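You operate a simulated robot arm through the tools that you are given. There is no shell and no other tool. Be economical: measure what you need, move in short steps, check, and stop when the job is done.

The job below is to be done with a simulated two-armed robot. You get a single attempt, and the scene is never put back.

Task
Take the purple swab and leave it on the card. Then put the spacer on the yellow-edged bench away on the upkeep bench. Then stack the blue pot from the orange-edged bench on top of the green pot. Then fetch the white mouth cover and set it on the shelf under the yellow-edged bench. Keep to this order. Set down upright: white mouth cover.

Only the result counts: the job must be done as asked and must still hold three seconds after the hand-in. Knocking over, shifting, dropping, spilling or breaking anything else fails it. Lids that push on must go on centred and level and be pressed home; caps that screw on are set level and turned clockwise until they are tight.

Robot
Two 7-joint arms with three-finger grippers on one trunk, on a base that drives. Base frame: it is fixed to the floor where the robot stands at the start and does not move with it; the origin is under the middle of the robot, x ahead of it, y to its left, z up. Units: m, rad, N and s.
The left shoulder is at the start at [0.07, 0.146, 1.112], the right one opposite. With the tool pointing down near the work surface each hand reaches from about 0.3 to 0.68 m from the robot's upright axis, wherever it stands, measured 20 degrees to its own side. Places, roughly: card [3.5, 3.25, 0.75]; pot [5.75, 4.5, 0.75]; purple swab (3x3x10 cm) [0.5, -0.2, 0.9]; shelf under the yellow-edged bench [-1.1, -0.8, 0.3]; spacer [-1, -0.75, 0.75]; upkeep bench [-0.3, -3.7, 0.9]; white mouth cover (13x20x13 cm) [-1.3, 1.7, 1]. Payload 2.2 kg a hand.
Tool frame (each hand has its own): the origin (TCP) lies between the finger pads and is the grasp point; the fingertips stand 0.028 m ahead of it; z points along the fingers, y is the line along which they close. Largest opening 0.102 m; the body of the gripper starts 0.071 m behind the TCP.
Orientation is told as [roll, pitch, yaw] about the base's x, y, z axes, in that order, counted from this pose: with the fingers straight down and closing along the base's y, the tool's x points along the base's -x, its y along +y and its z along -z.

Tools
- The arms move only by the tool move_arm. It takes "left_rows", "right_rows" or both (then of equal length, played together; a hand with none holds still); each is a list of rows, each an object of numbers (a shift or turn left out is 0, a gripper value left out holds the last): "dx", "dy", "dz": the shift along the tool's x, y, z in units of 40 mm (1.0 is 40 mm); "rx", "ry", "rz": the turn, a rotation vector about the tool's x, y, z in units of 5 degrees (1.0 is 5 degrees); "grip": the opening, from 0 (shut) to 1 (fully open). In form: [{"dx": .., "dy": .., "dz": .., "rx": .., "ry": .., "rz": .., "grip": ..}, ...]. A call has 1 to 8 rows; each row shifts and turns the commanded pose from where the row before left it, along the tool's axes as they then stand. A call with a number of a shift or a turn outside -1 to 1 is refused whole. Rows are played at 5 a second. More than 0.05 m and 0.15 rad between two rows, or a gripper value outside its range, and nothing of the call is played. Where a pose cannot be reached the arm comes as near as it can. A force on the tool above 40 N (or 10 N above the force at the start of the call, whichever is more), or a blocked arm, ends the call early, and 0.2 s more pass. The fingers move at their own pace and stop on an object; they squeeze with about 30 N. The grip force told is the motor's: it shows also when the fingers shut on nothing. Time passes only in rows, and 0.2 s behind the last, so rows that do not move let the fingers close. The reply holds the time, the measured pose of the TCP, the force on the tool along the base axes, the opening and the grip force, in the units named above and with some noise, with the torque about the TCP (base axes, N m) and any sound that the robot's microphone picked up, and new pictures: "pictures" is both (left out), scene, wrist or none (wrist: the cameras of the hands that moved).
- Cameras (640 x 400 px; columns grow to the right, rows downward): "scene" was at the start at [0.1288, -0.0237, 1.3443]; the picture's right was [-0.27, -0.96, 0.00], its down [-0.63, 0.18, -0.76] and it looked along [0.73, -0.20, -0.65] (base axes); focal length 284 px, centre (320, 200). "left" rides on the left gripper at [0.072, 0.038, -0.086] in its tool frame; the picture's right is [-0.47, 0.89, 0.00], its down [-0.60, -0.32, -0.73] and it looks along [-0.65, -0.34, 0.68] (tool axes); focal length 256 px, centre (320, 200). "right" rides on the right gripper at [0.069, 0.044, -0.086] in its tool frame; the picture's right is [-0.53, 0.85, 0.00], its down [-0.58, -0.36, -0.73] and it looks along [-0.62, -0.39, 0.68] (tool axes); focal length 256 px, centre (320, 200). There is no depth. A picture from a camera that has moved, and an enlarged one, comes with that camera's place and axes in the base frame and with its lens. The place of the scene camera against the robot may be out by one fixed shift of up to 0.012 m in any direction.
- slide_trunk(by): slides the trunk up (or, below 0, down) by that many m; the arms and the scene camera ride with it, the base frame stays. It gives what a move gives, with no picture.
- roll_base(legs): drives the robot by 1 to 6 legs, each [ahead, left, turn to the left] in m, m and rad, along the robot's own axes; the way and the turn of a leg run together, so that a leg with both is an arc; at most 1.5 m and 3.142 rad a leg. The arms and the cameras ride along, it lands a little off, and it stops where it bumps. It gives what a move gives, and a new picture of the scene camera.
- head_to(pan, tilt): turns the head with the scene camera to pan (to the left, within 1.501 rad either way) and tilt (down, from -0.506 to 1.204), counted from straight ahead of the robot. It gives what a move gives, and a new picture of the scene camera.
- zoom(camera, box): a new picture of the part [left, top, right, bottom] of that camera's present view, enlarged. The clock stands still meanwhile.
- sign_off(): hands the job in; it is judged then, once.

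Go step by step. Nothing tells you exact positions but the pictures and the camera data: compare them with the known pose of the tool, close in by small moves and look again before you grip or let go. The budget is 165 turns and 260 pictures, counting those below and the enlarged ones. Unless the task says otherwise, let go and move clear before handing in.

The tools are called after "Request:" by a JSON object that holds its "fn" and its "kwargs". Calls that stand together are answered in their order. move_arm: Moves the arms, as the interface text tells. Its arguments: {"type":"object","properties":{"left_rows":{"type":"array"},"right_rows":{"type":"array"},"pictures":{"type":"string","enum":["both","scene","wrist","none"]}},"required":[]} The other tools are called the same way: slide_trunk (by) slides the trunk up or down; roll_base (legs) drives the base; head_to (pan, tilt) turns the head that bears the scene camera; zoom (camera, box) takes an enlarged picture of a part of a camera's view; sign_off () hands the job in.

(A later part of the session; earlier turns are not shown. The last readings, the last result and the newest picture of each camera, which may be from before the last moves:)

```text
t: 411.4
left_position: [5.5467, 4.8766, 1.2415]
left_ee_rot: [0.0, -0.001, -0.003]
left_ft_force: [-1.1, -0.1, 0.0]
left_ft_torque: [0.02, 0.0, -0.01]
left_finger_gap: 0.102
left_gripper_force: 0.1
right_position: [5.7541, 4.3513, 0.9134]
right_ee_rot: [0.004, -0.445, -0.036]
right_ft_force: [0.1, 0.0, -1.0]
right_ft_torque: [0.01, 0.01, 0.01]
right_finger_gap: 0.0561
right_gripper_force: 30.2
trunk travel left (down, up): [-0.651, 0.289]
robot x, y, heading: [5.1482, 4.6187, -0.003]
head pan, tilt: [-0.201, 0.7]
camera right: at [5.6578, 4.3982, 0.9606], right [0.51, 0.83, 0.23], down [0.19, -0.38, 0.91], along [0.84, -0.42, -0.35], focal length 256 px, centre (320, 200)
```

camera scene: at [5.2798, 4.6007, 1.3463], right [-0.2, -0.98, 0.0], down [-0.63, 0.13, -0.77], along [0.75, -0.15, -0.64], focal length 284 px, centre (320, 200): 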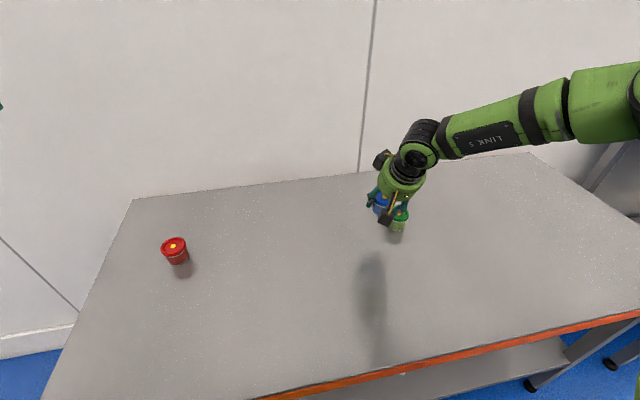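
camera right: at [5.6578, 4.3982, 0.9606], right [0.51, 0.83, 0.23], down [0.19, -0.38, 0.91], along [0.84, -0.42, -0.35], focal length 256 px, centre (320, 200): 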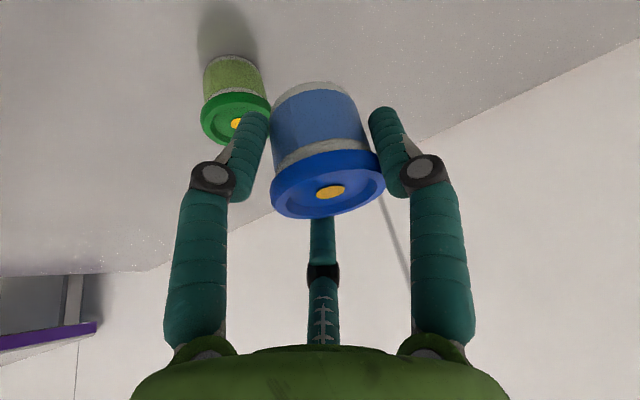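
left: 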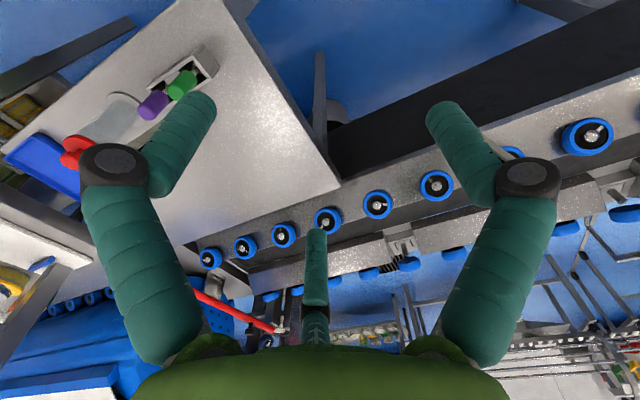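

The green lid centre is confirmed at [5.774, 4.291]. Moving the blue pot above it.

Request:
{"fn": "move_arm", "kwargs": {"right_rows": [{"dx": -0.15, "dy": -0.5, "dz": 0.07}, {"dx": -0.15, "dy": -0.5, "dz": 0.07}, {"dx": -0.15, "dy": -0.48, "dz": 0.07}, {"dz": 0}], "pictures": "both"}}

Request:
{"fn": "zoom", "kwargs": {"camera": "scene", "box": [350, 140, 470, 250]}}

```text
t: 412.4
left_position: [5.5474, 4.8776, 1.241]
left_ee_rot: [0.002, -0.001, -0.003]
left_ft_force: [-0.5, -0.8, -0.9]
left_ft_torque: [-0.03, -0.01, -0.01]
left_finger_gap: 0.1017
left_gripper_force: 0.1
right_position: [5.7734, 4.2894, 0.9134]
right_ee_rot: [0.006, -0.445, -0.036]
right_ft_force: [0.3, -0.3, -1.6]
right_ft_torque: [-0.02, -0.01, 0.0]
right_finger_gap: 0.0562
right_gripper_force: 30.3
trunk travel left (down, up): [-0.651, 0.289]
robot x, y, heading: [5.1499, 4.6156, -0.001]
head pan, tilt: [-0.201, 0.7]
camera scene: at [5.2798, 4.6001, 1.3463], right [-0.2, -0.98, 0.0], down [-0.63, 0.13, -0.76], along [0.75, -0.15, -0.64], focal length 284 px, centre (320, 200)
camera right: at [5.676, 4.3374, 0.961], right [0.51, 0.83, 0.23], down [0.19, -0.38, 0.91], along [0.84, -0.42, -0.35], focal length 256 px, centre (320, 200)
```

scene: 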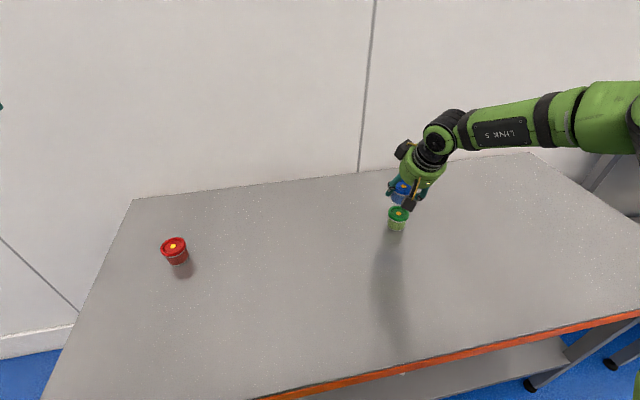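
right: 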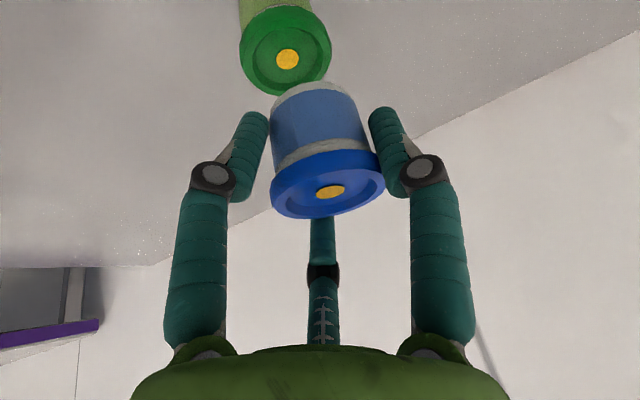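

```text
3.64 times, centred on (410, 195) of scene
camera zoom: at [5.2798, 4.6001, 1.3463], right [-0.2, -0.98, 0.0], down [-0.63, 0.13, -0.76], along [0.75, -0.15, -0.64], focal length 1032 px, centre (-7, 218)
```

zoom: 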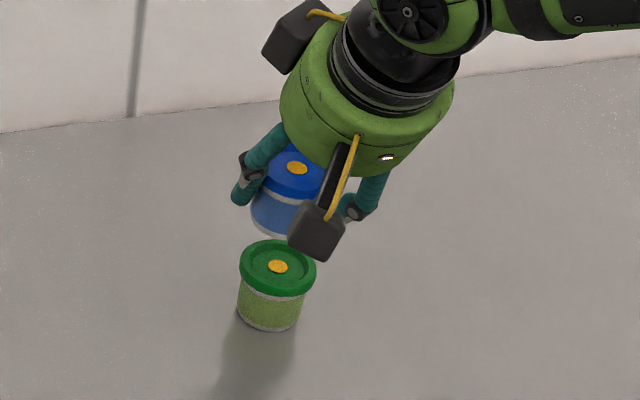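

The pots' centres line up within about 3 mm. Lowering 3 cm, then in small steps.

Request:
{"fn": "move_arm", "kwargs": {"right_rows": [{"dx": 0.16, "dz": 0.34, "dy": -0.05}, {"dx": 0.16, "dz": 0.34}, {"dz": 0}], "pictures": "wrist"}}

Request:
{"fn": "zoom", "kwargs": {"camera": "scene", "box": [350, 140, 470, 250]}}

```text
t: 413.2
left_position: [5.5485, 4.8776, 1.2417]
left_ee_rot: [-0.001, -0.003, -0.002]
left_ft_force: [0.3, -0.3, 0.6]
left_ft_torque: [-0.02, -0.03, 0.03]
left_finger_gap: 0.1019
left_gripper_force: 0.0
right_position: [5.7744, 4.2891, 0.8832]
right_ee_rot: [0.005, -0.447, -0.036]
right_ft_force: [-0.3, 1.0, -0.8]
right_ft_torque: [0.02, -0.01, -0.02]
right_finger_gap: 0.0562
right_gripper_force: 30.2
trunk travel left (down, up): [-0.651, 0.289]
robot x, y, heading: [5.1493, 4.6161, -0.004]
head pan, tilt: [-0.201, 0.7]
camera right: at [5.6761, 4.3363, 0.9304], right [0.51, 0.83, 0.23], down [0.19, -0.38, 0.91], along [0.84, -0.42, -0.35], focal length 256 px, centre (320, 200)
```

right: 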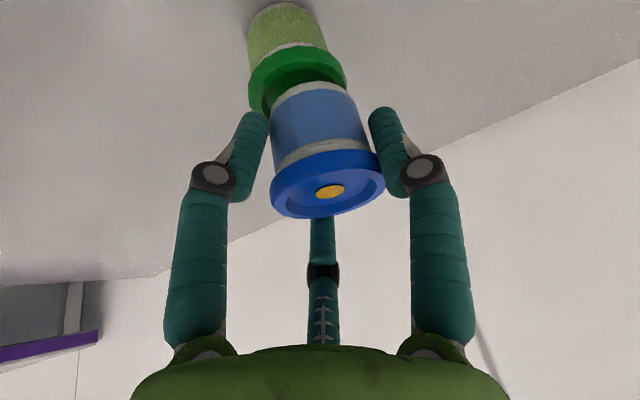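

```text
3.64 times, centred on (410, 195) of scene
camera zoom: at [5.2796, 4.5998, 1.3463], right [-0.2, -0.98, 0.0], down [-0.63, 0.13, -0.77], along [0.75, -0.15, -0.64], focal length 1032 px, centre (-7, 218)
```

zoom: 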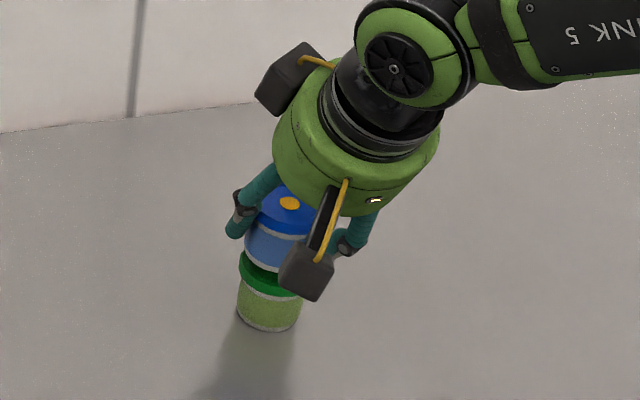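

Nearly there. A slight correction of 5 mm to the right, then easing down.

Request:
{"fn": "move_arm", "kwargs": {"right_rows": [{"dy": -0.12, "dx": 0.04}, {"dx": 0.04, "dz": 0.08}, {"dx": 0.03, "dz": 0.06}, {"dz": 0}], "pictures": "wrist"}}

```text
t: 414.2
left_position: [5.5475, 4.8771, 1.2405]
left_ee_rot: [0.0, -0.001, -0.004]
left_ft_force: [0.3, -0.2, 0.1]
left_ft_torque: [-0.01, 0.01, 0.02]
left_finger_gap: 0.102
left_gripper_force: 0.0
right_position: [5.7709, 4.2823, 0.8746]
right_ee_rot: [0.005, -0.447, -0.039]
right_ft_force: [-0.1, -0.2, -0.4]
right_ft_torque: [0.06, 0.01, -0.02]
right_finger_gap: 0.0562
right_gripper_force: 30.0
trunk travel left (down, up): [-0.651, 0.289]
robot x, y, heading: [5.1477, 4.6203, 0.001]
head pan, tilt: [-0.201, 0.7]
camera right: at [5.6738, 4.3307, 0.923], right [0.51, 0.83, 0.23], down [0.19, -0.38, 0.91], along [0.84, -0.42, -0.35], focal length 256 px, centre (320, 200)
```

right: 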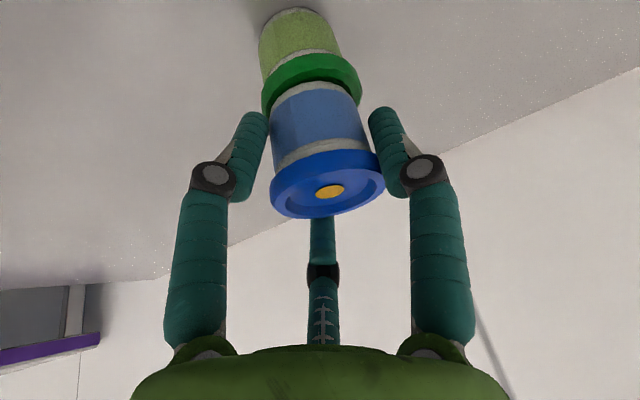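

Now well aligned. Lowering to contact.

Request:
{"fn": "move_arm", "kwargs": {"right_rows": [{"dx": 0.03, "dz": 0.06}, {"dx": 0.03, "dz": 0.06}, {"dx": 0.03, "dz": 0.06}, {"dz": 0}], "pictures": "wrist"}}

```text
t: 415.2
left_position: [5.5448, 4.8784, 1.2413]
left_ee_rot: [-0.001, -0.005, -0.005]
left_ft_force: [0.3, 0.4, -0.3]
left_ft_torque: [-0.01, 0.01, -0.02]
left_finger_gap: 0.1021
left_gripper_force: 0.1
right_position: [5.7711, 4.283, 0.8725]
right_ee_rot: [0.003, -0.457, -0.037]
right_ft_force: [0.8, -5.0, 23.4]
right_ft_torque: [-0.4, 0.29, 0.09]
right_finger_gap: 0.0561
right_gripper_force: 30.2
trunk travel left (down, up): [-0.651, 0.289]
robot x, y, heading: [5.1496, 4.6192, -0.003]
head pan, tilt: [-0.201, 0.7]
camera right: at [5.6731, 4.3319, 0.9197], right [0.51, 0.83, 0.24], down [0.18, -0.37, 0.91], along [0.84, -0.42, -0.34], focal length 256 px, centre (320, 200)
```

right: 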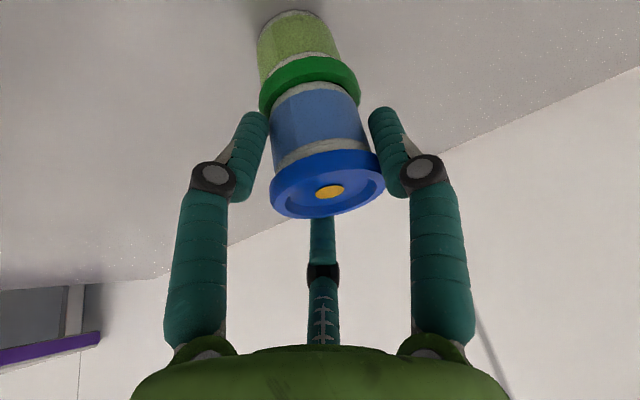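

Contact at 23 N. I'll relieve it most of the way and release.

Request:
{"fn": "move_arm", "kwargs": {"right_rows": [{"dx": -0.02, "dz": -0.05}, {"dz": 0}, {"dz": 0}], "pictures": "none"}}

Request:
{"fn": "zoom", "kwargs": {"camera": "scene", "box": [350, 140, 470, 250]}}

```text
t: 416.0
left_position: [5.5458, 4.8771, 1.2418]
left_ee_rot: [0.0, -0.005, -0.003]
left_ft_force: [-0.6, -0.5, 0.6]
left_ft_torque: [-0.01, 0.02, 0.0]
left_finger_gap: 0.1021
left_gripper_force: 0.1
right_position: [5.7709, 4.2859, 0.8725]
right_ee_rot: [0.006, -0.452, -0.037]
right_ft_force: [1.7, -4.3, 19.0]
right_ft_torque: [-0.37, 0.1, 0.03]
right_finger_gap: 0.0559
right_gripper_force: 29.6
trunk travel left (down, up): [-0.651, 0.289]
robot x, y, heading: [5.1491, 4.6201, -0.003]
head pan, tilt: [-0.201, 0.7]
```

```text
3.64 times, centred on (410, 195) of scene
camera zoom: at [5.2767, 4.6009, 1.3467], right [-0.2, -0.98, 0.0], down [-0.63, 0.13, -0.77], along [0.75, -0.15, -0.64], focal length 1032 px, centre (-7, 218)
```

zoom: 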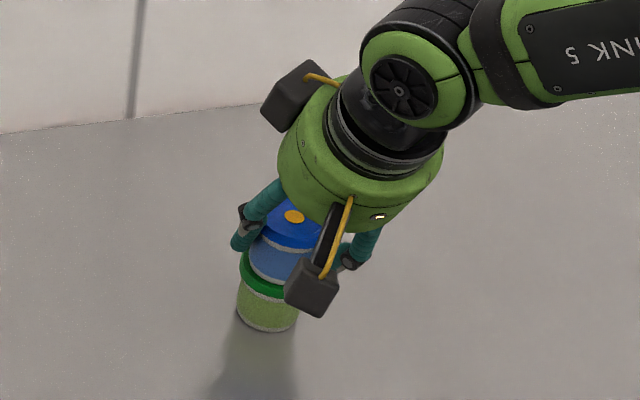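

The scene view suggests the blue pot sits about 4–5 mm off towards -y. I'll lift slightly, shift +3.5 mm in y and lower again.

Request:
{"fn": "move_arm", "kwargs": {"right_rows": [{"dx": -0.06, "dz": -0.13}, {"dz": 0, "dy": 0.08}, {"dz": 0}], "pictures": "wrist"}}

Request:
{"fn": "zoom", "kwargs": {"camera": "scene", "box": [370, 170, 430, 240]}}

```text
t: 416.8
left_position: [5.5479, 4.878, 1.2407]
left_ee_rot: [-0.002, -0.003, -0.004]
left_ft_force: [-0.1, -1.1, 0.6]
left_ft_torque: [0.01, 0.01, 0.02]
left_finger_gap: 0.1018
left_gripper_force: 0.0
right_position: [5.771, 4.2867, 0.875]
right_ee_rot: [0.004, -0.443, -0.036]
right_ft_force: [0.1, 0.1, -1.4]
right_ft_torque: [-0.01, 0.01, 0.0]
right_finger_gap: 0.056
right_gripper_force: 30.2
trunk travel left (down, up): [-0.651, 0.289]
robot x, y, heading: [5.1448, 4.6158, 0.0]
head pan, tilt: [-0.201, 0.7]
camera right: at [5.6733, 4.3345, 0.9226], right [0.51, 0.83, 0.23], down [0.2, -0.38, 0.91], along [0.84, -0.42, -0.35], focal length 256 px, centre (320, 200)
```

right: 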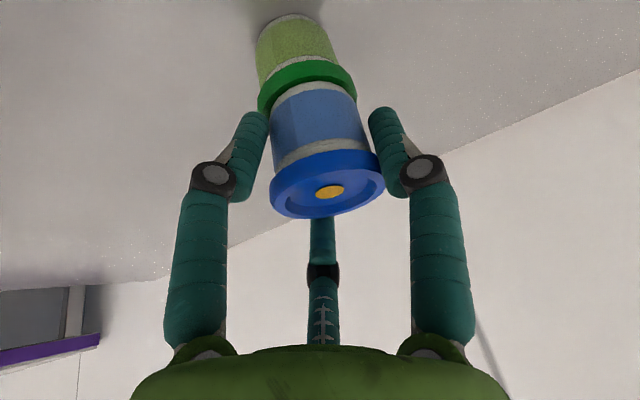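

```text
5.71 times, centred on (400, 205) of scene
camera zoom: at [5.2801, 4.5997, 1.3461], right [-0.2, -0.98, 0.0], down [-0.63, 0.13, -0.76], along [0.75, -0.15, -0.64], focal length 1622 px, centre (-137, 171)
```

zoom: 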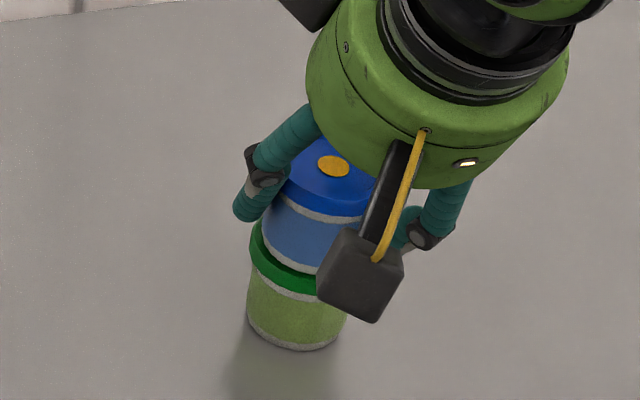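

Both views now show it centred within about 3 mm. Lowering and releasing.

Request:
{"fn": "move_arm", "kwargs": {"right_rows": [{"dx": 0.03, "dz": 0.06}, {"dx": 0.02, "dz": 0.04}, {"dz": 0}], "pictures": "none"}}

```text
t: 417.6
left_position: [5.5462, 4.8776, 1.2423]
left_ee_rot: [0.001, -0.003, -0.003]
left_ft_force: [0.8, 0.7, 0.1]
left_ft_torque: [0.0, 0.0, 0.0]
left_finger_gap: 0.1019
left_gripper_force: 0.1
right_position: [5.772, 4.2869, 0.8727]
right_ee_rot: [0.005, -0.45, -0.037]
right_ft_force: [0.5, -1.5, 7.2]
right_ft_torque: [-0.15, 0.1, 0.02]
right_finger_gap: 0.0558
right_gripper_force: 30.3
trunk travel left (down, up): [-0.651, 0.289]
robot x, y, heading: [5.149, 4.6172, -0.007]
head pan, tilt: [-0.201, 0.7]
```

Request:
{"fn": "move_arm", "kwargs": {"right_rows": [{"grip": 0.62}, {"grip": 0.7}, {"grip": 0.78}, {"dz": 0}, {"dz": -0.4}, {"dz": -0.7}, {"dz": -0.8}], "pictures": "wrist"}}

Request:
{"fn": "zoom", "kwargs": {"camera": "scene", "box": [350, 140, 470, 250]}}

```text
t: 419.2
left_position: [5.5463, 4.8772, 1.2413]
left_ee_rot: [0.0, -0.002, -0.003]
left_ft_force: [-1.1, -0.6, 0.4]
left_ft_torque: [0.03, -0.04, 0.0]
left_finger_gap: 0.1021
left_gripper_force: 0.1
right_position: [5.7356, 4.2881, 0.9414]
right_ee_rot: [0.004, -0.446, -0.036]
right_ft_force: [0.8, -0.2, 0.0]
right_ft_torque: [-0.02, -0.03, -0.01]
right_finger_gap: 0.0796
right_gripper_force: 0.2
trunk travel left (down, up): [-0.651, 0.289]
robot x, y, heading: [5.1509, 4.6141, -0.002]
head pan, tilt: [-0.201, 0.7]
camera right: at [5.6387, 4.3353, 0.9888], right [0.51, 0.83, 0.23], down [0.19, -0.38, 0.91], along [0.84, -0.42, -0.35], focal length 256 px, centre (320, 200)
```

right: 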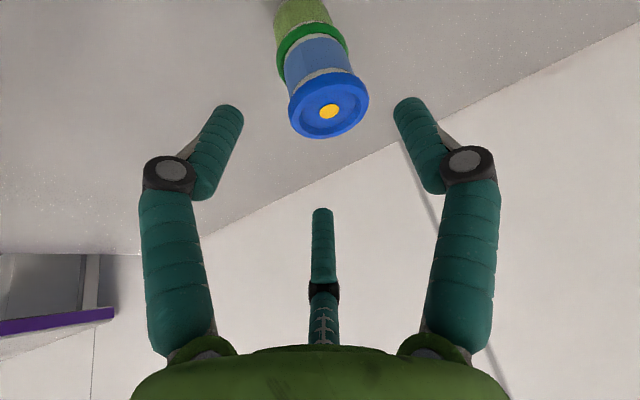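

```text
3.64 times, centred on (410, 195) of scene
camera zoom: at [5.2784, 4.6, 1.3464], right [-0.2, -0.98, 0.0], down [-0.63, 0.13, -0.77], along [0.75, -0.15, -0.64], focal length 1032 px, centre (-7, 218)
```

zoom: 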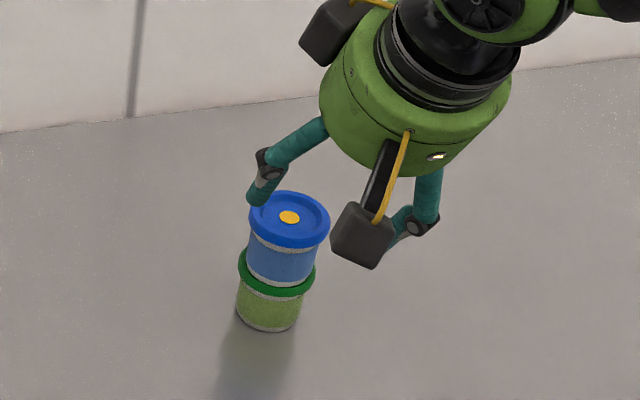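

The blue pot stands squarely on the green one. Now for the mouth cover: raising up, backing off and heading south.

Request:
{"fn": "slide_trunk", "kwargs": {"by": 0.28}}

Request:
{"fn": "roll_base", "kwargs": {"legs": [[-0.68, 0, 0], [0, 0, -1.57], [1.5, 0, 0], [1.5, 0, 0], [1.5, 0, 0]]}}

```text
t: 422.0
left_position: [5.5486, 4.8776, 1.5205]
left_ee_rot: [0.001, -0.002, -0.003]
left_ft_force: [0.0, -0.5, -0.8]
left_ft_torque: [0.03, -0.01, 0.0]
left_finger_gap: 0.1019
left_gripper_force: 0.1
right_position: [5.7377, 4.2869, 1.2196]
right_ee_rot: [0.005, -0.446, -0.039]
right_ft_force: [0.4, -0.4, 0.3]
right_ft_torque: [0.01, -0.02, -0.01]
right_finger_gap: 0.0796
right_gripper_force: 0.0
trunk travel left (down, up): [-0.931, 0.009]
robot x, y, heading: [5.1473, 4.613, -0.004]
head pan, tilt: [-0.201, 0.7]
```

```text
t: 450.6
left_position: [4.5184, -0.2679, 1.5219]
left_ee_rot: [0.0, -0.004, -1.613]
left_ft_force: [-0.3, -0.1, 0.2]
left_ft_torque: [-0.02, 0.01, -0.01]
left_finger_gap: 0.1019
left_gripper_force: 0.0
right_position: [3.9209, -0.4367, 1.2205]
right_ee_rot: [0.006, -0.446, -1.645]
right_ft_force: [0.5, 0.9, 0.0]
right_ft_torque: [-0.01, 0.03, 0.01]
right_finger_gap: 0.0796
right_gripper_force: 0.0
trunk travel left (down, up): [-0.931, 0.009]
robot x, y, heading: [4.274, 0.1396, -1.612]
head pan, tilt: [-0.201, 0.7]
camera scene: at [4.2489, 0.0062, 1.6264], right [-0.97, 0.24, 0.0], down [0.15, 0.62, -0.77], along [-0.18, -0.74, -0.64], focal length 284 px, centre (320, 200)
```

scene: 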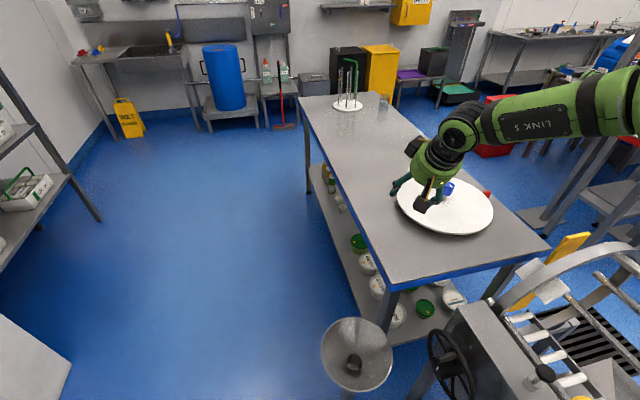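

A funnel is close ahead on the right, so I'll shift 0.4 m left first, then continue south and turn west.

Request:
{"fn": "roll_base", "kwargs": {"legs": [[0, 0.42, 0.042], [1.5, 0, 0], [1.47, 0, 0], [0, 0, -1.57], [1.5, 0, 0]]}}

```text
t: 478.1
left_position: [2.8521, -3.2416, 1.5219]
left_ee_rot: [0.002, -0.004, -3.077]
left_ft_force: [0.4, 0.3, 0.2]
left_ft_torque: [-0.02, 0.02, 0.05]
left_finger_gap: 0.1021
left_gripper_force: 0.0
right_position: [2.6226, -2.666, 1.2207]
right_ee_rot: [0.005, -0.449, -3.11]
right_ft_force: [0.2, 0.0, 0.2]
right_ft_torque: [-0.01, 0.04, 0.03]
right_finger_gap: 0.0794
right_gripper_force: 0.0
trunk travel left (down, up): [-0.931, 0.009]
robot x, y, heading: [3.2284, -2.9566, -3.078]
head pan, tilt: [-0.201, 0.7]
camera scene: at [3.0956, -2.9484, 1.6264], right [0.14, 0.99, 0.0], down [0.64, -0.09, -0.77], along [-0.76, 0.1, -0.64], focal length 284 px, centre (320, 200)
```

scene: 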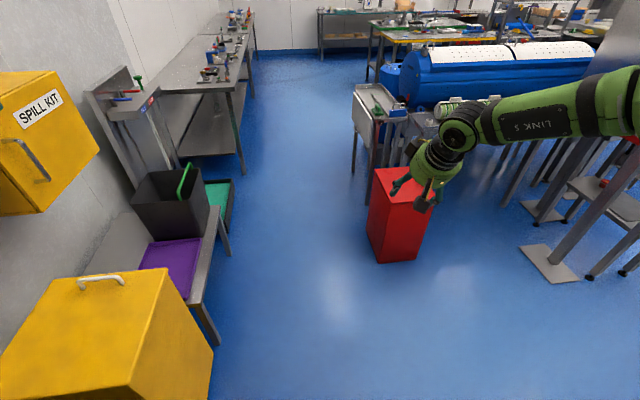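

Request:
{"fn": "roll_base", "kwargs": {"legs": [[0, 0, -0.063], [1.5, 0, 0], [1.5, 0, 0], [0.55, 0, 0], [0, 0, -1.57], [0.9, 0, 0]]}}

Request:
{"fn": "head_to", "kwargs": {"pan": 0.1, "tilt": 0.4}}

```text
t: 504.0
left_position: [-0.6268, -1.6589, 1.522]
left_ee_rot: [0.0, -0.002, 1.621]
left_ft_force: [-0.2, -0.4, 0.8]
left_ft_torque: [0.03, 0.02, 0.02]
left_finger_gap: 0.1021
left_gripper_force: 0.0
right_position: [-0.0484, -1.4379, 1.2206]
right_ee_rot: [0.006, -0.447, 1.59]
right_ft_force: [0.2, -0.5, 0.5]
right_ft_torque: [0.03, 0.03, 0.0]
right_finger_gap: 0.0797
right_gripper_force: 0.1
trunk travel left (down, up): [-0.931, 0.009]
robot x, y, heading: [-0.3459, -2.0439, 1.623]
head pan, tilt: [-0.201, 0.7]
camera scene: at [-0.3378, -1.9102, 1.6265], right [0.99, -0.15, 0.0], down [-0.1, -0.64, -0.77], along [0.11, 0.76, -0.64], focal length 284 px, centre (320, 200)
```

scene: 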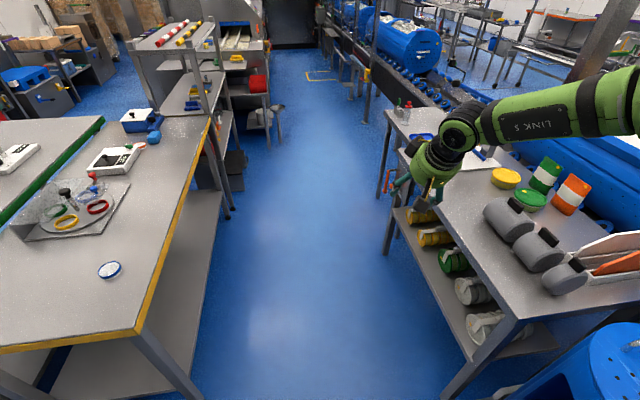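

```text
t: 504.8
left_position: [-0.627, -1.6577, 1.5204]
left_ee_rot: [0.0, -0.004, 1.622]
left_ft_force: [1.0, 0.2, -0.8]
left_ft_torque: [-0.02, 0.01, 0.01]
left_finger_gap: 0.1018
left_gripper_force: 0.0
right_position: [-0.0484, -1.4354, 1.2207]
right_ee_rot: [0.007, -0.447, 1.59]
right_ft_force: [0.7, 0.1, 0.3]
right_ft_torque: [0.0, 0.03, -0.01]
right_finger_gap: 0.0795
right_gripper_force: 0.0
trunk travel left (down, up): [-0.931, 0.009]
robot x, y, heading: [-0.3462, -2.0435, 1.622]
head pan, tilt: [0.099, 0.4]
camera scene: at [-0.3644, -1.9009, 1.6531], right [0.99, 0.15, 0.0], down [0.06, -0.39, -0.92], along [-0.14, 0.91, -0.39], focal length 284 px, centre (320, 200)
```

scene: 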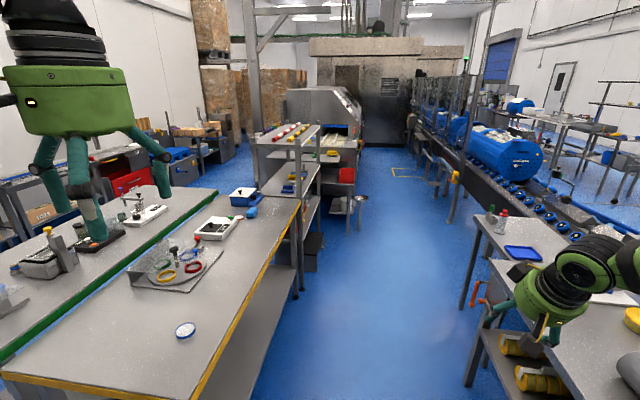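

Request:
{"fn": "zoom", "kwargs": {"camera": "scene", "box": [230, 80, 390, 230]}}

```text
2.67 times, centred on (310, 155) of scene
camera zoom: at [-0.3644, -1.9009, 1.6531], right [0.99, 0.15, 0.0], down [0.06, -0.39, -0.92], along [-0.14, 0.91, -0.39], focal length 757 px, centre (347, 320)
```

zoom: 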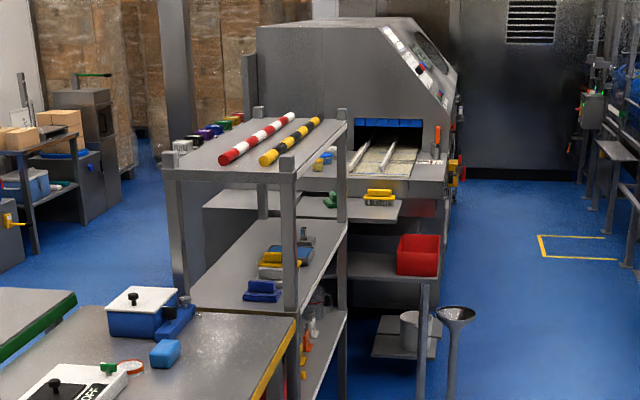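

The cover isn't obvious from here. I'll drive up to about the starting place and look towards [-1.3, 1.7].

Request:
{"fn": "roll_base", "kwargs": {"legs": [[0, 0, -0.05], [1.5, 0, 0], [0.5, -0.25, 0]]}}

Request:
{"fn": "head_to", "kwargs": {"pan": 0.65, "tilt": 0.35}}

```text
t: 515.6
left_position: [-0.3101, 0.3827, 1.5209]
left_ee_rot: [0.0, -0.006, 1.524]
left_ft_force: [-0.4, -0.4, 0.3]
left_ft_torque: [0.03, -0.05, 0.02]
left_finger_gap: 0.1017
left_gripper_force: 0.1
right_position: [0.2864, 0.55, 1.2213]
right_ee_rot: [0.004, -0.448, 1.494]
right_ft_force: [-1.2, 0.1, 0.9]
right_ft_torque: [0.0, -0.02, 0.0]
right_finger_gap: 0.0794
right_gripper_force: 0.0
trunk travel left (down, up): [-0.931, 0.009]
robot x, y, heading: [-0.0666, -0.0263, 1.526]
head pan, tilt: [0.099, 0.4]
camera scene: at [-0.0735, 0.1162, 1.6534], right [1.0, 0.06, 0.0], down [0.02, -0.39, -0.92], along [-0.05, 0.92, -0.39], focal length 284 px, centre (320, 200)
```

scene: 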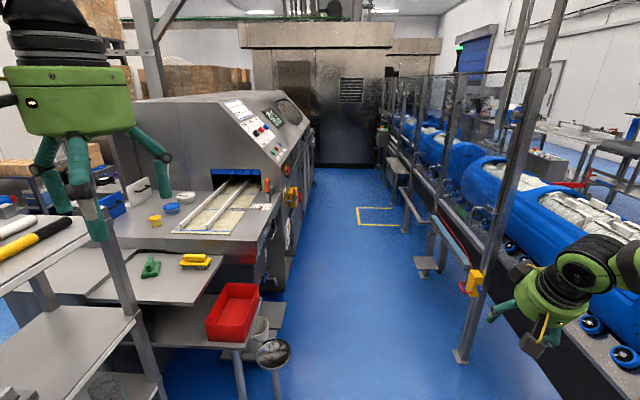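

```text
t: 516.5
left_position: [-0.3092, 0.3872, 1.5207]
left_ee_rot: [0.001, -0.002, 1.524]
left_ft_force: [-0.1, 0.1, 0.4]
left_ft_torque: [0.0, 0.0, 0.02]
left_finger_gap: 0.102
left_gripper_force: 0.0
right_position: [0.2879, 0.5525, 1.2202]
right_ee_rot: [0.005, -0.445, 1.492]
right_ft_force: [-0.1, -0.5, 0.7]
right_ft_torque: [-0.02, -0.01, -0.05]
right_finger_gap: 0.0797
right_gripper_force: 0.0
trunk travel left (down, up): [-0.931, 0.009]
robot x, y, heading: [-0.0682, -0.0277, 1.525]
head pan, tilt: [0.649, 0.351]
camera scene: at [-0.1194, 0.1035, 1.6576], right [0.82, 0.57, 0.0], down [0.2, -0.28, -0.94], along [-0.53, 0.77, -0.34], focal length 284 px, centre (320, 200)
```

scene: 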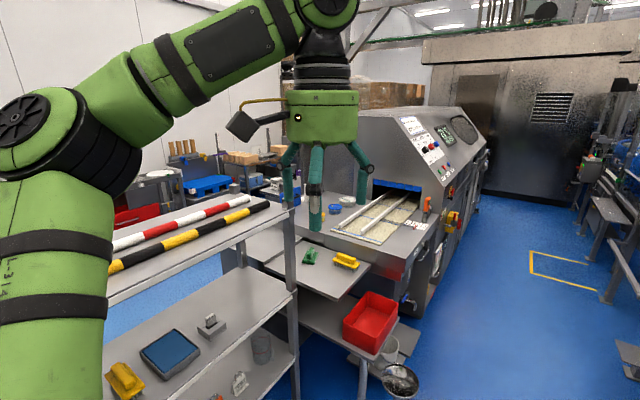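

The mouth cover should be right behind the left hand at about [-1.31, 1.7, 1.0]. I'll move the left hand aside to see it.

Request:
{"fn": "move_arm", "kwargs": {"left_rows": [{"dy": -1}, {"dy": -1}, {"dy": -1}, {"dy": -1}, {"dy": -0.5}], "pictures": "none"}}

Request:
{"fn": "zoom", "kwargs": {"camera": "scene", "box": [230, 140, 430, 265]}}

```text
t: 517.7
left_position: [-0.1259, 0.376, 1.5202]
left_ee_rot: [0.0, -0.002, 1.525]
left_ft_force: [-0.5, -0.7, 0.7]
left_ft_torque: [0.03, 0.03, 0.0]
left_finger_gap: 0.102
left_gripper_force: 0.1
right_position: [0.2888, 0.5528, 1.2193]
right_ee_rot: [0.009, -0.445, 1.493]
right_ft_force: [0.8, 0.4, -0.1]
right_ft_torque: [0.0, 0.01, 0.03]
right_finger_gap: 0.0795
right_gripper_force: 0.1
trunk travel left (down, up): [-0.931, 0.009]
robot x, y, heading: [-0.0642, -0.0213, 1.525]
head pan, tilt: [0.649, 0.351]
```

```text
3.20 times, centred on (330, 202) of scene
camera zoom: at [-0.1174, 0.1032, 1.6577], right [0.82, 0.57, 0.0], down [0.19, -0.28, -0.94], along [-0.54, 0.77, -0.34], focal length 908 px, centre (288, 192)
```

zoom: 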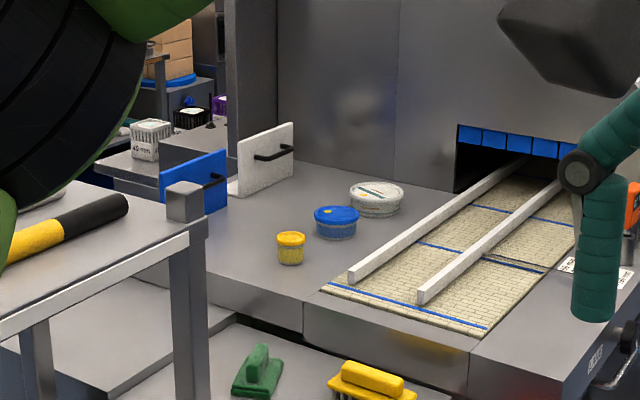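

The white mouth cover is an upright plate with a black handle at about [-1.31, 1.71, 1.0], near the west end of the oven infeed table. The east and south sides are out of reach, so I'll go round by the west side.

Request:
{"fn": "roll_base", "kwargs": {"legs": [[0, 0.25, 0.046], [-1.5, 0, 0], [-1.4, 0, 0], [0, 1.5, 0], [0, 0.85, 0], [1.0, 0, 0]]}}

Request:
{"fn": "head_to", "kwargs": {"pan": -0.1, "tilt": 0.4}}

```text
t: 549.3
left_position: [-2.8005, -1.6827, 1.5194]
left_ee_rot: [-0.001, -0.004, 1.62]
left_ft_force: [-0.2, 0.1, 0.0]
left_ft_torque: [0.05, 0.01, -0.01]
left_finger_gap: 0.1019
left_gripper_force: 0.0
right_position: [-2.4018, -1.4685, 1.2218]
right_ee_rot: [0.005, -0.447, 1.587]
right_ft_force: [-0.4, 0.0, 0.5]
right_ft_torque: [0.02, 0.05, 0.01]
right_finger_gap: 0.0796
right_gripper_force: 0.0
trunk travel left (down, up): [-0.931, 0.009]
robot x, y, heading: [-2.7032, -2.0734, 1.621]
head pan, tilt: [0.649, 0.351]
camera scene: at [-2.7655, -1.9548, 1.6579], right [0.76, 0.64, 0.0], down [0.22, -0.26, -0.94], along [-0.6, 0.72, -0.34], focal length 284 px, centre (320, 200)
```

scene: 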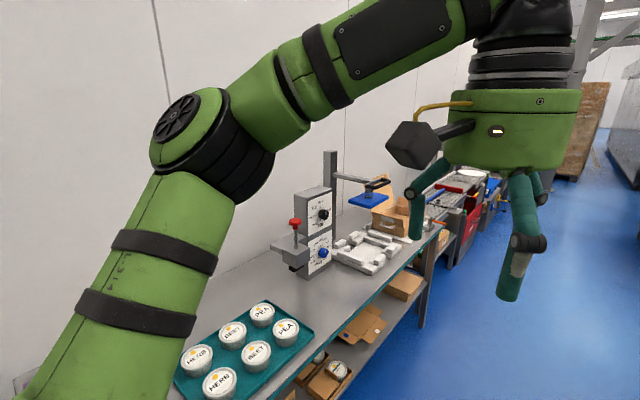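

```text
t: 550.4
left_position: [-2.8011, -1.6809, 1.5201]
left_ee_rot: [0.0, -0.003, 1.619]
left_ft_force: [0.4, -0.5, 0.3]
left_ft_torque: [0.02, -0.02, 0.0]
left_finger_gap: 0.1023
left_gripper_force: 0.0
right_position: [-2.4017, -1.4677, 1.2208]
right_ee_rot: [0.005, -0.447, 1.586]
right_ft_force: [-0.1, 0.4, 0.4]
right_ft_torque: [0.01, 0.0, -0.05]
right_finger_gap: 0.0795
right_gripper_force: 0.1
trunk travel left (down, up): [-0.931, 0.009]
robot x, y, heading: [-2.7001, -2.0685, 1.623]
head pan, tilt: [-0.099, 0.4]
camera scene: at [-2.7011, -1.9317, 1.6532], right [1.0, -0.05, 0.0], down [-0.02, -0.39, -0.92], along [0.04, 0.92, -0.39], focal length 284 px, centre (320, 200)
```

scene: 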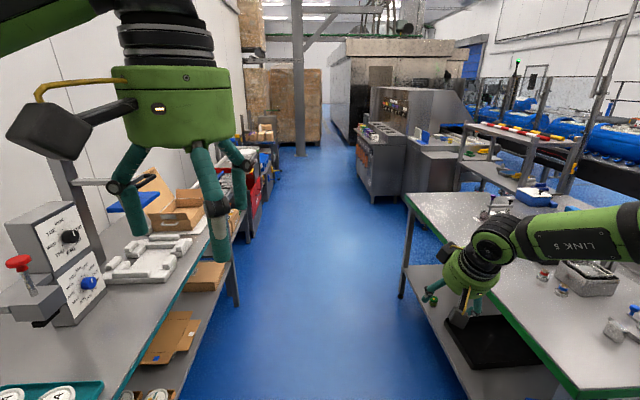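

The corridor is clear up to the west side of the infeed table. Zooming on the cover before driving on.

Request:
{"fn": "zoom", "kwargs": {"camera": "scene", "box": [340, 90, 500, 215]}}

```text
3.20 times, centred on (420, 152) of scene
camera zoom: at [-2.7011, -1.9317, 1.6532], right [1.0, -0.05, 0.0], down [-0.02, -0.39, -0.92], along [0.04, 0.92, -0.39], focal length 908 px, centre (0, 352)
```

zoom: 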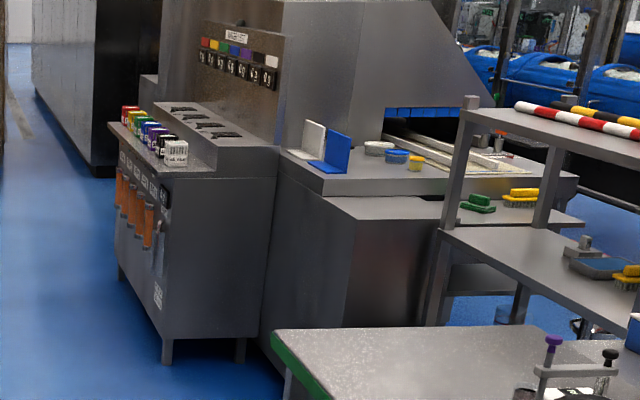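

Covers stand at the table's west edge (x about -1.4), with open floor south-west of them. I'll tuck the right hand in, then drive to about [-1.85, 1.3] facing north.

Request:
{"fn": "move_arm", "kwargs": {"right_rows": [{"dx": 0.94, "dz": -0.45}, {"dx": 0.94, "dz": -0.45}, {"dx": 0.94, "dz": -0.45}, {"dx": 0.94, "dz": -0.45}, {"dx": 0.94, "dz": -0.45}, {"dx": 0.6, "dz": -0.3}], "pictures": "none"}}

Request:
{"fn": "move_arm", "kwargs": {"right_rows": [{"ry": 1}, {"ry": 1}, {"ry": 1}, {"ry": 1}, {"ry": 1}, {"ry": 0.1}], "pictures": "none"}}

Request:
{"fn": "roll_base", "kwargs": {"legs": [[0, 0, -0.05], [1.5, 0, 0], [1.5, 0, 0]]}}

```text
t: 551.8
left_position: [-2.8015, -1.6844, 1.5207]
left_ee_rot: [0.0, -0.004, 1.62]
left_ft_force: [-0.3, 0.1, -0.1]
left_ft_torque: [-0.03, -0.01, -0.03]
left_finger_gap: 0.1017
left_gripper_force: 0.1
right_position: [-2.3936, -1.691, 1.2246]
right_ee_rot: [0.007, -0.445, 1.589]
right_ft_force: [-0.3, -0.1, -0.7]
right_ft_torque: [0.01, -0.01, -0.02]
right_finger_gap: 0.0797
right_gripper_force: 0.0
right hand out of reach, approached as far as the arm can: row 6
trunk travel left (down, up): [-0.931, 0.009]
robot x, y, heading: [-2.7012, -2.0752, 1.621]
head pan, tilt: [-0.099, 0.4]
```

```text
t: 553.2
left_position: [-2.8006, -1.6816, 1.5198]
left_ee_rot: [0.0, -0.003, 1.62]
left_ft_force: [-0.3, 0.1, 0.1]
left_ft_torque: [0.01, 0.02, 0.02]
left_finger_gap: 0.1017
left_gripper_force: 0.1
right_position: [-2.3931, -1.6903, 1.2222]
right_ee_rot: [0.006, -0.001, 1.591]
right_ft_force: [-0.4, 1.2, 0.1]
right_ft_torque: [0.0, 0.01, -0.01]
right_finger_gap: 0.0797
right_gripper_force: 0.0
trunk travel left (down, up): [-0.931, 0.009]
robot x, y, heading: [-2.7027, -2.0724, 1.621]
head pan, tilt: [-0.099, 0.4]
```

```text
t: 568.0
left_position: [-2.7959, 1.3096, 1.52]
left_ee_rot: [0.001, -0.003, 1.571]
left_ft_force: [0.2, -0.6, -0.7]
left_ft_torque: [-0.02, 0.06, 0.0]
left_finger_gap: 0.1021
left_gripper_force: 0.0
right_position: [-2.3883, 1.2802, 1.2223]
right_ee_rot: [0.005, -0.001, 1.539]
right_ft_force: [-0.3, 0.3, 0.0]
right_ft_torque: [0.02, 0.0, -0.02]
right_finger_gap: 0.0794
right_gripper_force: 0.0
trunk travel left (down, up): [-0.931, 0.009]
robot x, y, heading: [-2.713, 0.9168, 1.575]
head pan, tilt: [-0.099, 0.4]
camera scene: at [-2.7077, 1.0546, 1.6533], right [1.0, -0.1, 0.0], down [-0.04, -0.39, -0.92], along [0.09, 0.92, -0.39], focal length 284 px, centre (320, 200)
```

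scene: 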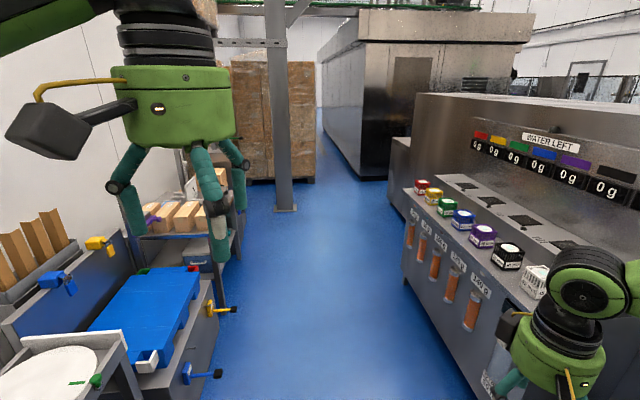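

Request:
{"fn": "head_to", "kwargs": {"pan": -0.95, "tilt": 0.5}}

```text
t: 569.2
left_position: [-2.7946, 1.31, 1.5203]
left_ee_rot: [0.0, -0.003, 1.571]
left_ft_force: [0.1, -0.7, 0.5]
left_ft_torque: [0.0, 0.02, 0.01]
left_finger_gap: 0.1021
left_gripper_force: 0.2
right_position: [-2.3885, 1.2812, 1.2236]
right_ee_rot: [0.003, -0.002, 1.54]
right_ft_force: [0.0, -1.5, 0.3]
right_ft_torque: [-0.01, 0.0, 0.0]
right_finger_gap: 0.0796
right_gripper_force: 0.0
trunk travel left (down, up): [-0.931, 0.009]
robot x, y, heading: [-2.7131, 0.9139, 1.572]
head pan, tilt: [-0.949, 0.499]
camera scene: at [-2.643, 1.0166, 1.644], right [0.58, -0.81, 0.0], down [-0.39, -0.28, -0.88], along [0.71, 0.51, -0.48], focal length 284 px, centre (320, 200)
```

scene: 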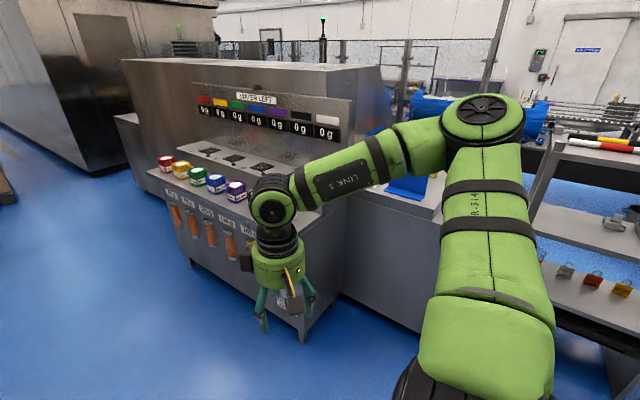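

Request:
{"fn": "roll_base", "kwargs": {"legs": [[0.3, 0, 0], [0, -0.93, 0]]}}

Request:
{"fn": "zoom", "kwargs": {"camera": "right", "box": [0, 0, 640, 400]}}

```text
t: 575.6
left_position: [-1.8841, 1.6003, 1.5209]
left_ee_rot: [-0.001, -0.004, 1.572]
left_ft_force: [0.1, 0.2, -0.3]
left_ft_torque: [-0.01, -0.01, 0.0]
left_finger_gap: 0.1022
left_gripper_force: 0.1
right_position: [-1.4765, 1.5714, 1.2236]
right_ee_rot: [0.003, -0.002, 1.541]
right_ft_force: [0.6, 0.6, -0.4]
right_ft_torque: [-0.02, 0.02, 0.0]
right_finger_gap: 0.0795
right_gripper_force: 0.0
trunk travel left (down, up): [-0.931, 0.009]
robot x, y, heading: [-1.7996, 1.2045, 1.577]
head pan, tilt: [-0.949, 0.499]
camera scene: at [-1.7316, 1.3071, 1.6441], right [0.58, -0.81, 0.0], down [-0.39, -0.28, -0.88], along [0.71, 0.51, -0.48], focal length 284 px, centre (320, 200)
```

scene: 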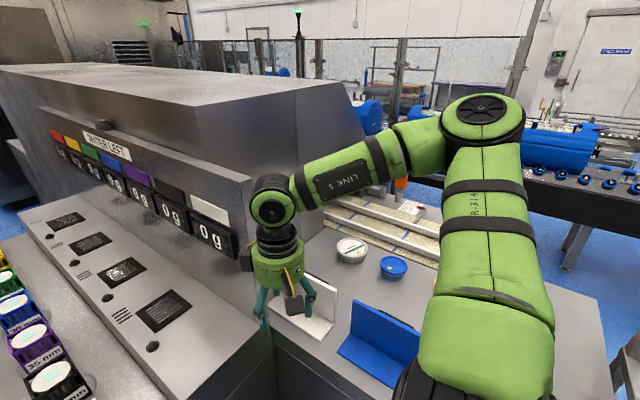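

```text
1.00 times, centred on (320, 200) of right (not enlarged: the box is as wide or as high as the picture)
camera zoom: at [-1.5216, 1.505, 1.3091], right [-0.83, 0.56, 0.0], down [0.38, 0.56, 0.73], along [0.41, 0.61, -0.68], focal length 256 px, centre (320, 200)
```

zoom: 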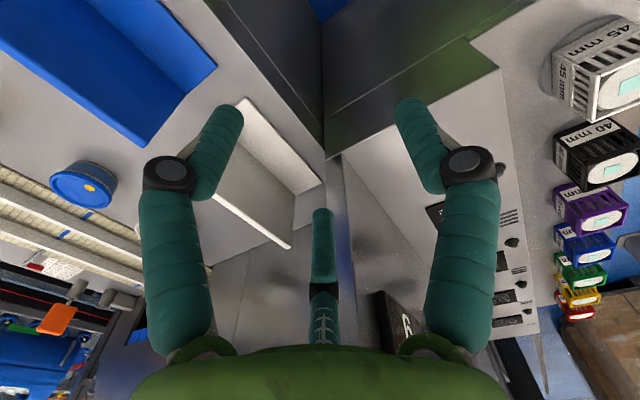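

I can see the white L-shaped cover: upright plate with its top edge near x -1.22, y 1.65–1.84, and its foot pointing west. I'll edge the base closer.

Request:
{"fn": "roll_base", "kwargs": {"legs": [[0.15, -0.1, 0]]}}

Request:
{"fn": "slide_trunk", "kwargs": {"by": -0.1}}

Request:
{"fn": "move_arm", "kwargs": {"right_rows": [{"dy": -1}, {"dy": -1}, {"dy": -1}, {"dy": 0}], "pictures": "wrist"}}

```text
t: 576.9
left_position: [-1.8104, 1.7075, 1.5181]
left_ee_rot: [0.003, -0.001, 1.568]
left_ft_force: [0.1, 0.2, 0.2]
left_ft_torque: [-0.02, 0.03, 0.01]
left_finger_gap: 0.102
left_gripper_force: 0.1
right_position: [-1.4069, 1.671, 1.2219]
right_ee_rot: [0.004, 0.018, 1.556]
right_ft_force: [0.3, 0.3, 0.6]
right_ft_torque: [0.01, 0.05, 0.01]
right_finger_gap: 0.0794
right_gripper_force: 0.0
trunk travel left (down, up): [-0.931, 0.009]
robot x, y, heading: [-1.7338, 1.3102, 1.57]
head pan, tilt: [-0.949, 0.499]
stopped in leg 1: the force on the tool passed its limit at 92 N (the readings are from after the stop); the commanded pose is now the measured one
camera scene: at [-1.6587, 1.4129, 1.6437], right [0.58, -0.81, 0.0], down [-0.39, -0.28, -0.88], along [0.71, 0.51, -0.48], focal length 284 px, centre (320, 200)
```

scene: 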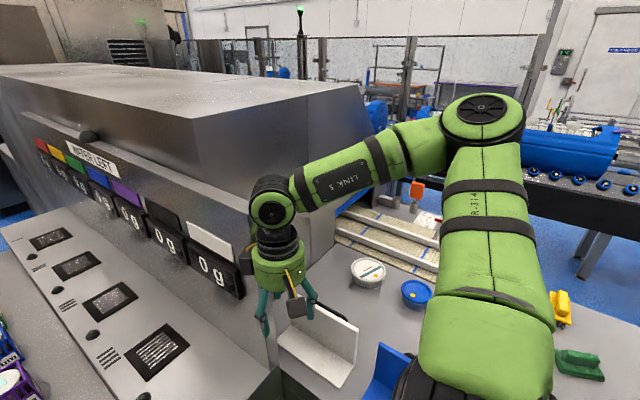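

```text
t: 578.2
left_position: [-1.8123, 1.7059, 1.4193]
left_ee_rot: [0.003, -0.001, 1.569]
left_ft_force: [0.7, -0.2, -0.5]
left_ft_torque: [0.05, -0.03, 0.02]
left_finger_gap: 0.1016
left_gripper_force: 0.1
right_position: [-1.409, 1.6703, 1.1227]
right_ee_rot: [0.002, 0.015, 1.555]
right_ft_force: [0.5, -0.9, -0.4]
right_ft_torque: [0.0, 0.0, -0.02]
right_finger_gap: 0.0793
right_gripper_force: 0.0
trunk travel left (down, up): [-0.831, 0.109]
robot x, y, heading: [-1.7326, 1.3114, 1.571]
head pan, tilt: [-0.949, 0.499]
```

```text
t: 578.5
left_position: [-1.8177, 1.7057, 1.4192]
left_ee_rot: [-0.002, -0.001, 1.569]
left_ft_force: [-1.2, -0.6, -0.1]
left_ft_torque: [-0.01, -0.07, 0.02]
left_finger_gap: 0.1018
left_gripper_force: 0.2
right_position: [-1.4048, 1.6678, 1.1233]
right_ee_rot: [0.011, 0.015, 1.58]
right_ft_force: [-0.5, 0.7, 0.9]
right_ft_torque: [-0.02, -0.05, -0.02]
right_finger_gap: 0.0797
right_gripper_force: 0.0
trunk travel left (down, up): [-0.831, 0.109]
robot x, y, heading: [-1.7383, 1.3072, 1.571]
head pan, tilt: [-0.949, 0.499]
stopped in row 1 (right hand): the force on the tool passed its limit at 61 N (the readings are from after the stop); the commanded pose is now the measured one
camera right: at [-1.4455, 1.5999, 1.2112], right [-0.85, 0.53, 0.0], down [0.37, 0.59, 0.72], along [0.38, 0.61, -0.7], focal length 256 px, centre (320, 200)
```

right: 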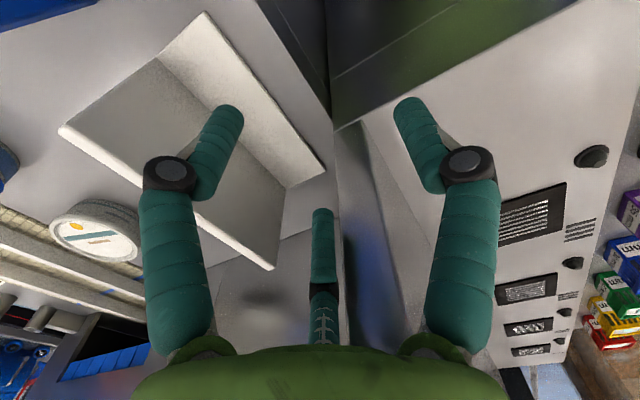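

The hand brushed the panel beside the cabinet. The cover hasn't moved: its plate top spans y 1.586–1.786 at x -1.268, z 1.07. I'll move the hand away from the panel, raise it slightly and approach over the plate.

Request:
{"fn": "move_arm", "kwargs": {"right_rows": [{"dx": 0.5}, {"dx": 0.45}, {"dz": -0.6, "grip": 1.0}, {"dy": -0.8}, {"dy": -0.8}, {"dy": 0}], "pictures": "both"}}

```text
t: 579.9
left_position: [-1.8152, 1.7064, 1.4187]
left_ee_rot: [0.0, -0.002, 1.568]
left_ft_force: [-0.1, -0.1, 0.0]
left_ft_torque: [-0.01, -0.02, 0.0]
left_finger_gap: 0.1019
left_gripper_force: 0.0
right_position: [-1.3346, 1.6308, 1.1453]
right_ee_rot: [0.015, 0.019, 1.581]
right_ft_force: [0.1, -0.1, -0.4]
right_ft_torque: [0.0, -0.01, 0.01]
right_finger_gap: 0.1022
right_gripper_force: 0.1
trunk travel left (down, up): [-0.831, 0.109]
robot x, y, heading: [-1.7344, 1.3063, 1.57]
head pan, tilt: [-0.949, 0.499]
camera scene: at [-1.663, 1.4124, 1.544], right [0.58, -0.81, 0.0], down [-0.39, -0.28, -0.88], along [0.71, 0.51, -0.48], focal length 284 px, centre (320, 200)
camera right: at [-1.376, 1.563, 1.2322], right [-0.85, 0.53, 0.0], down [0.37, 0.59, 0.72], along [0.38, 0.61, -0.7], focal length 256 px, centre (320, 200)
```

scene: 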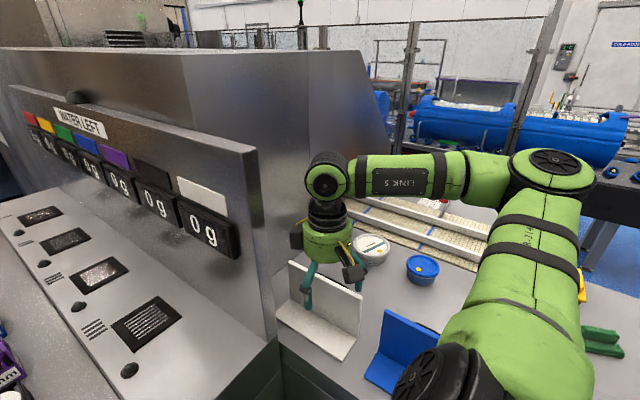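
right: 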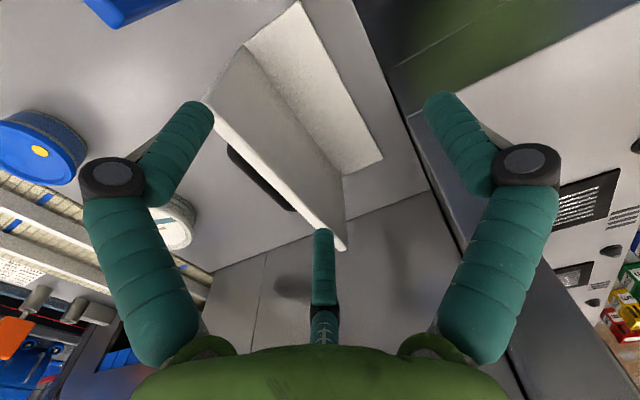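

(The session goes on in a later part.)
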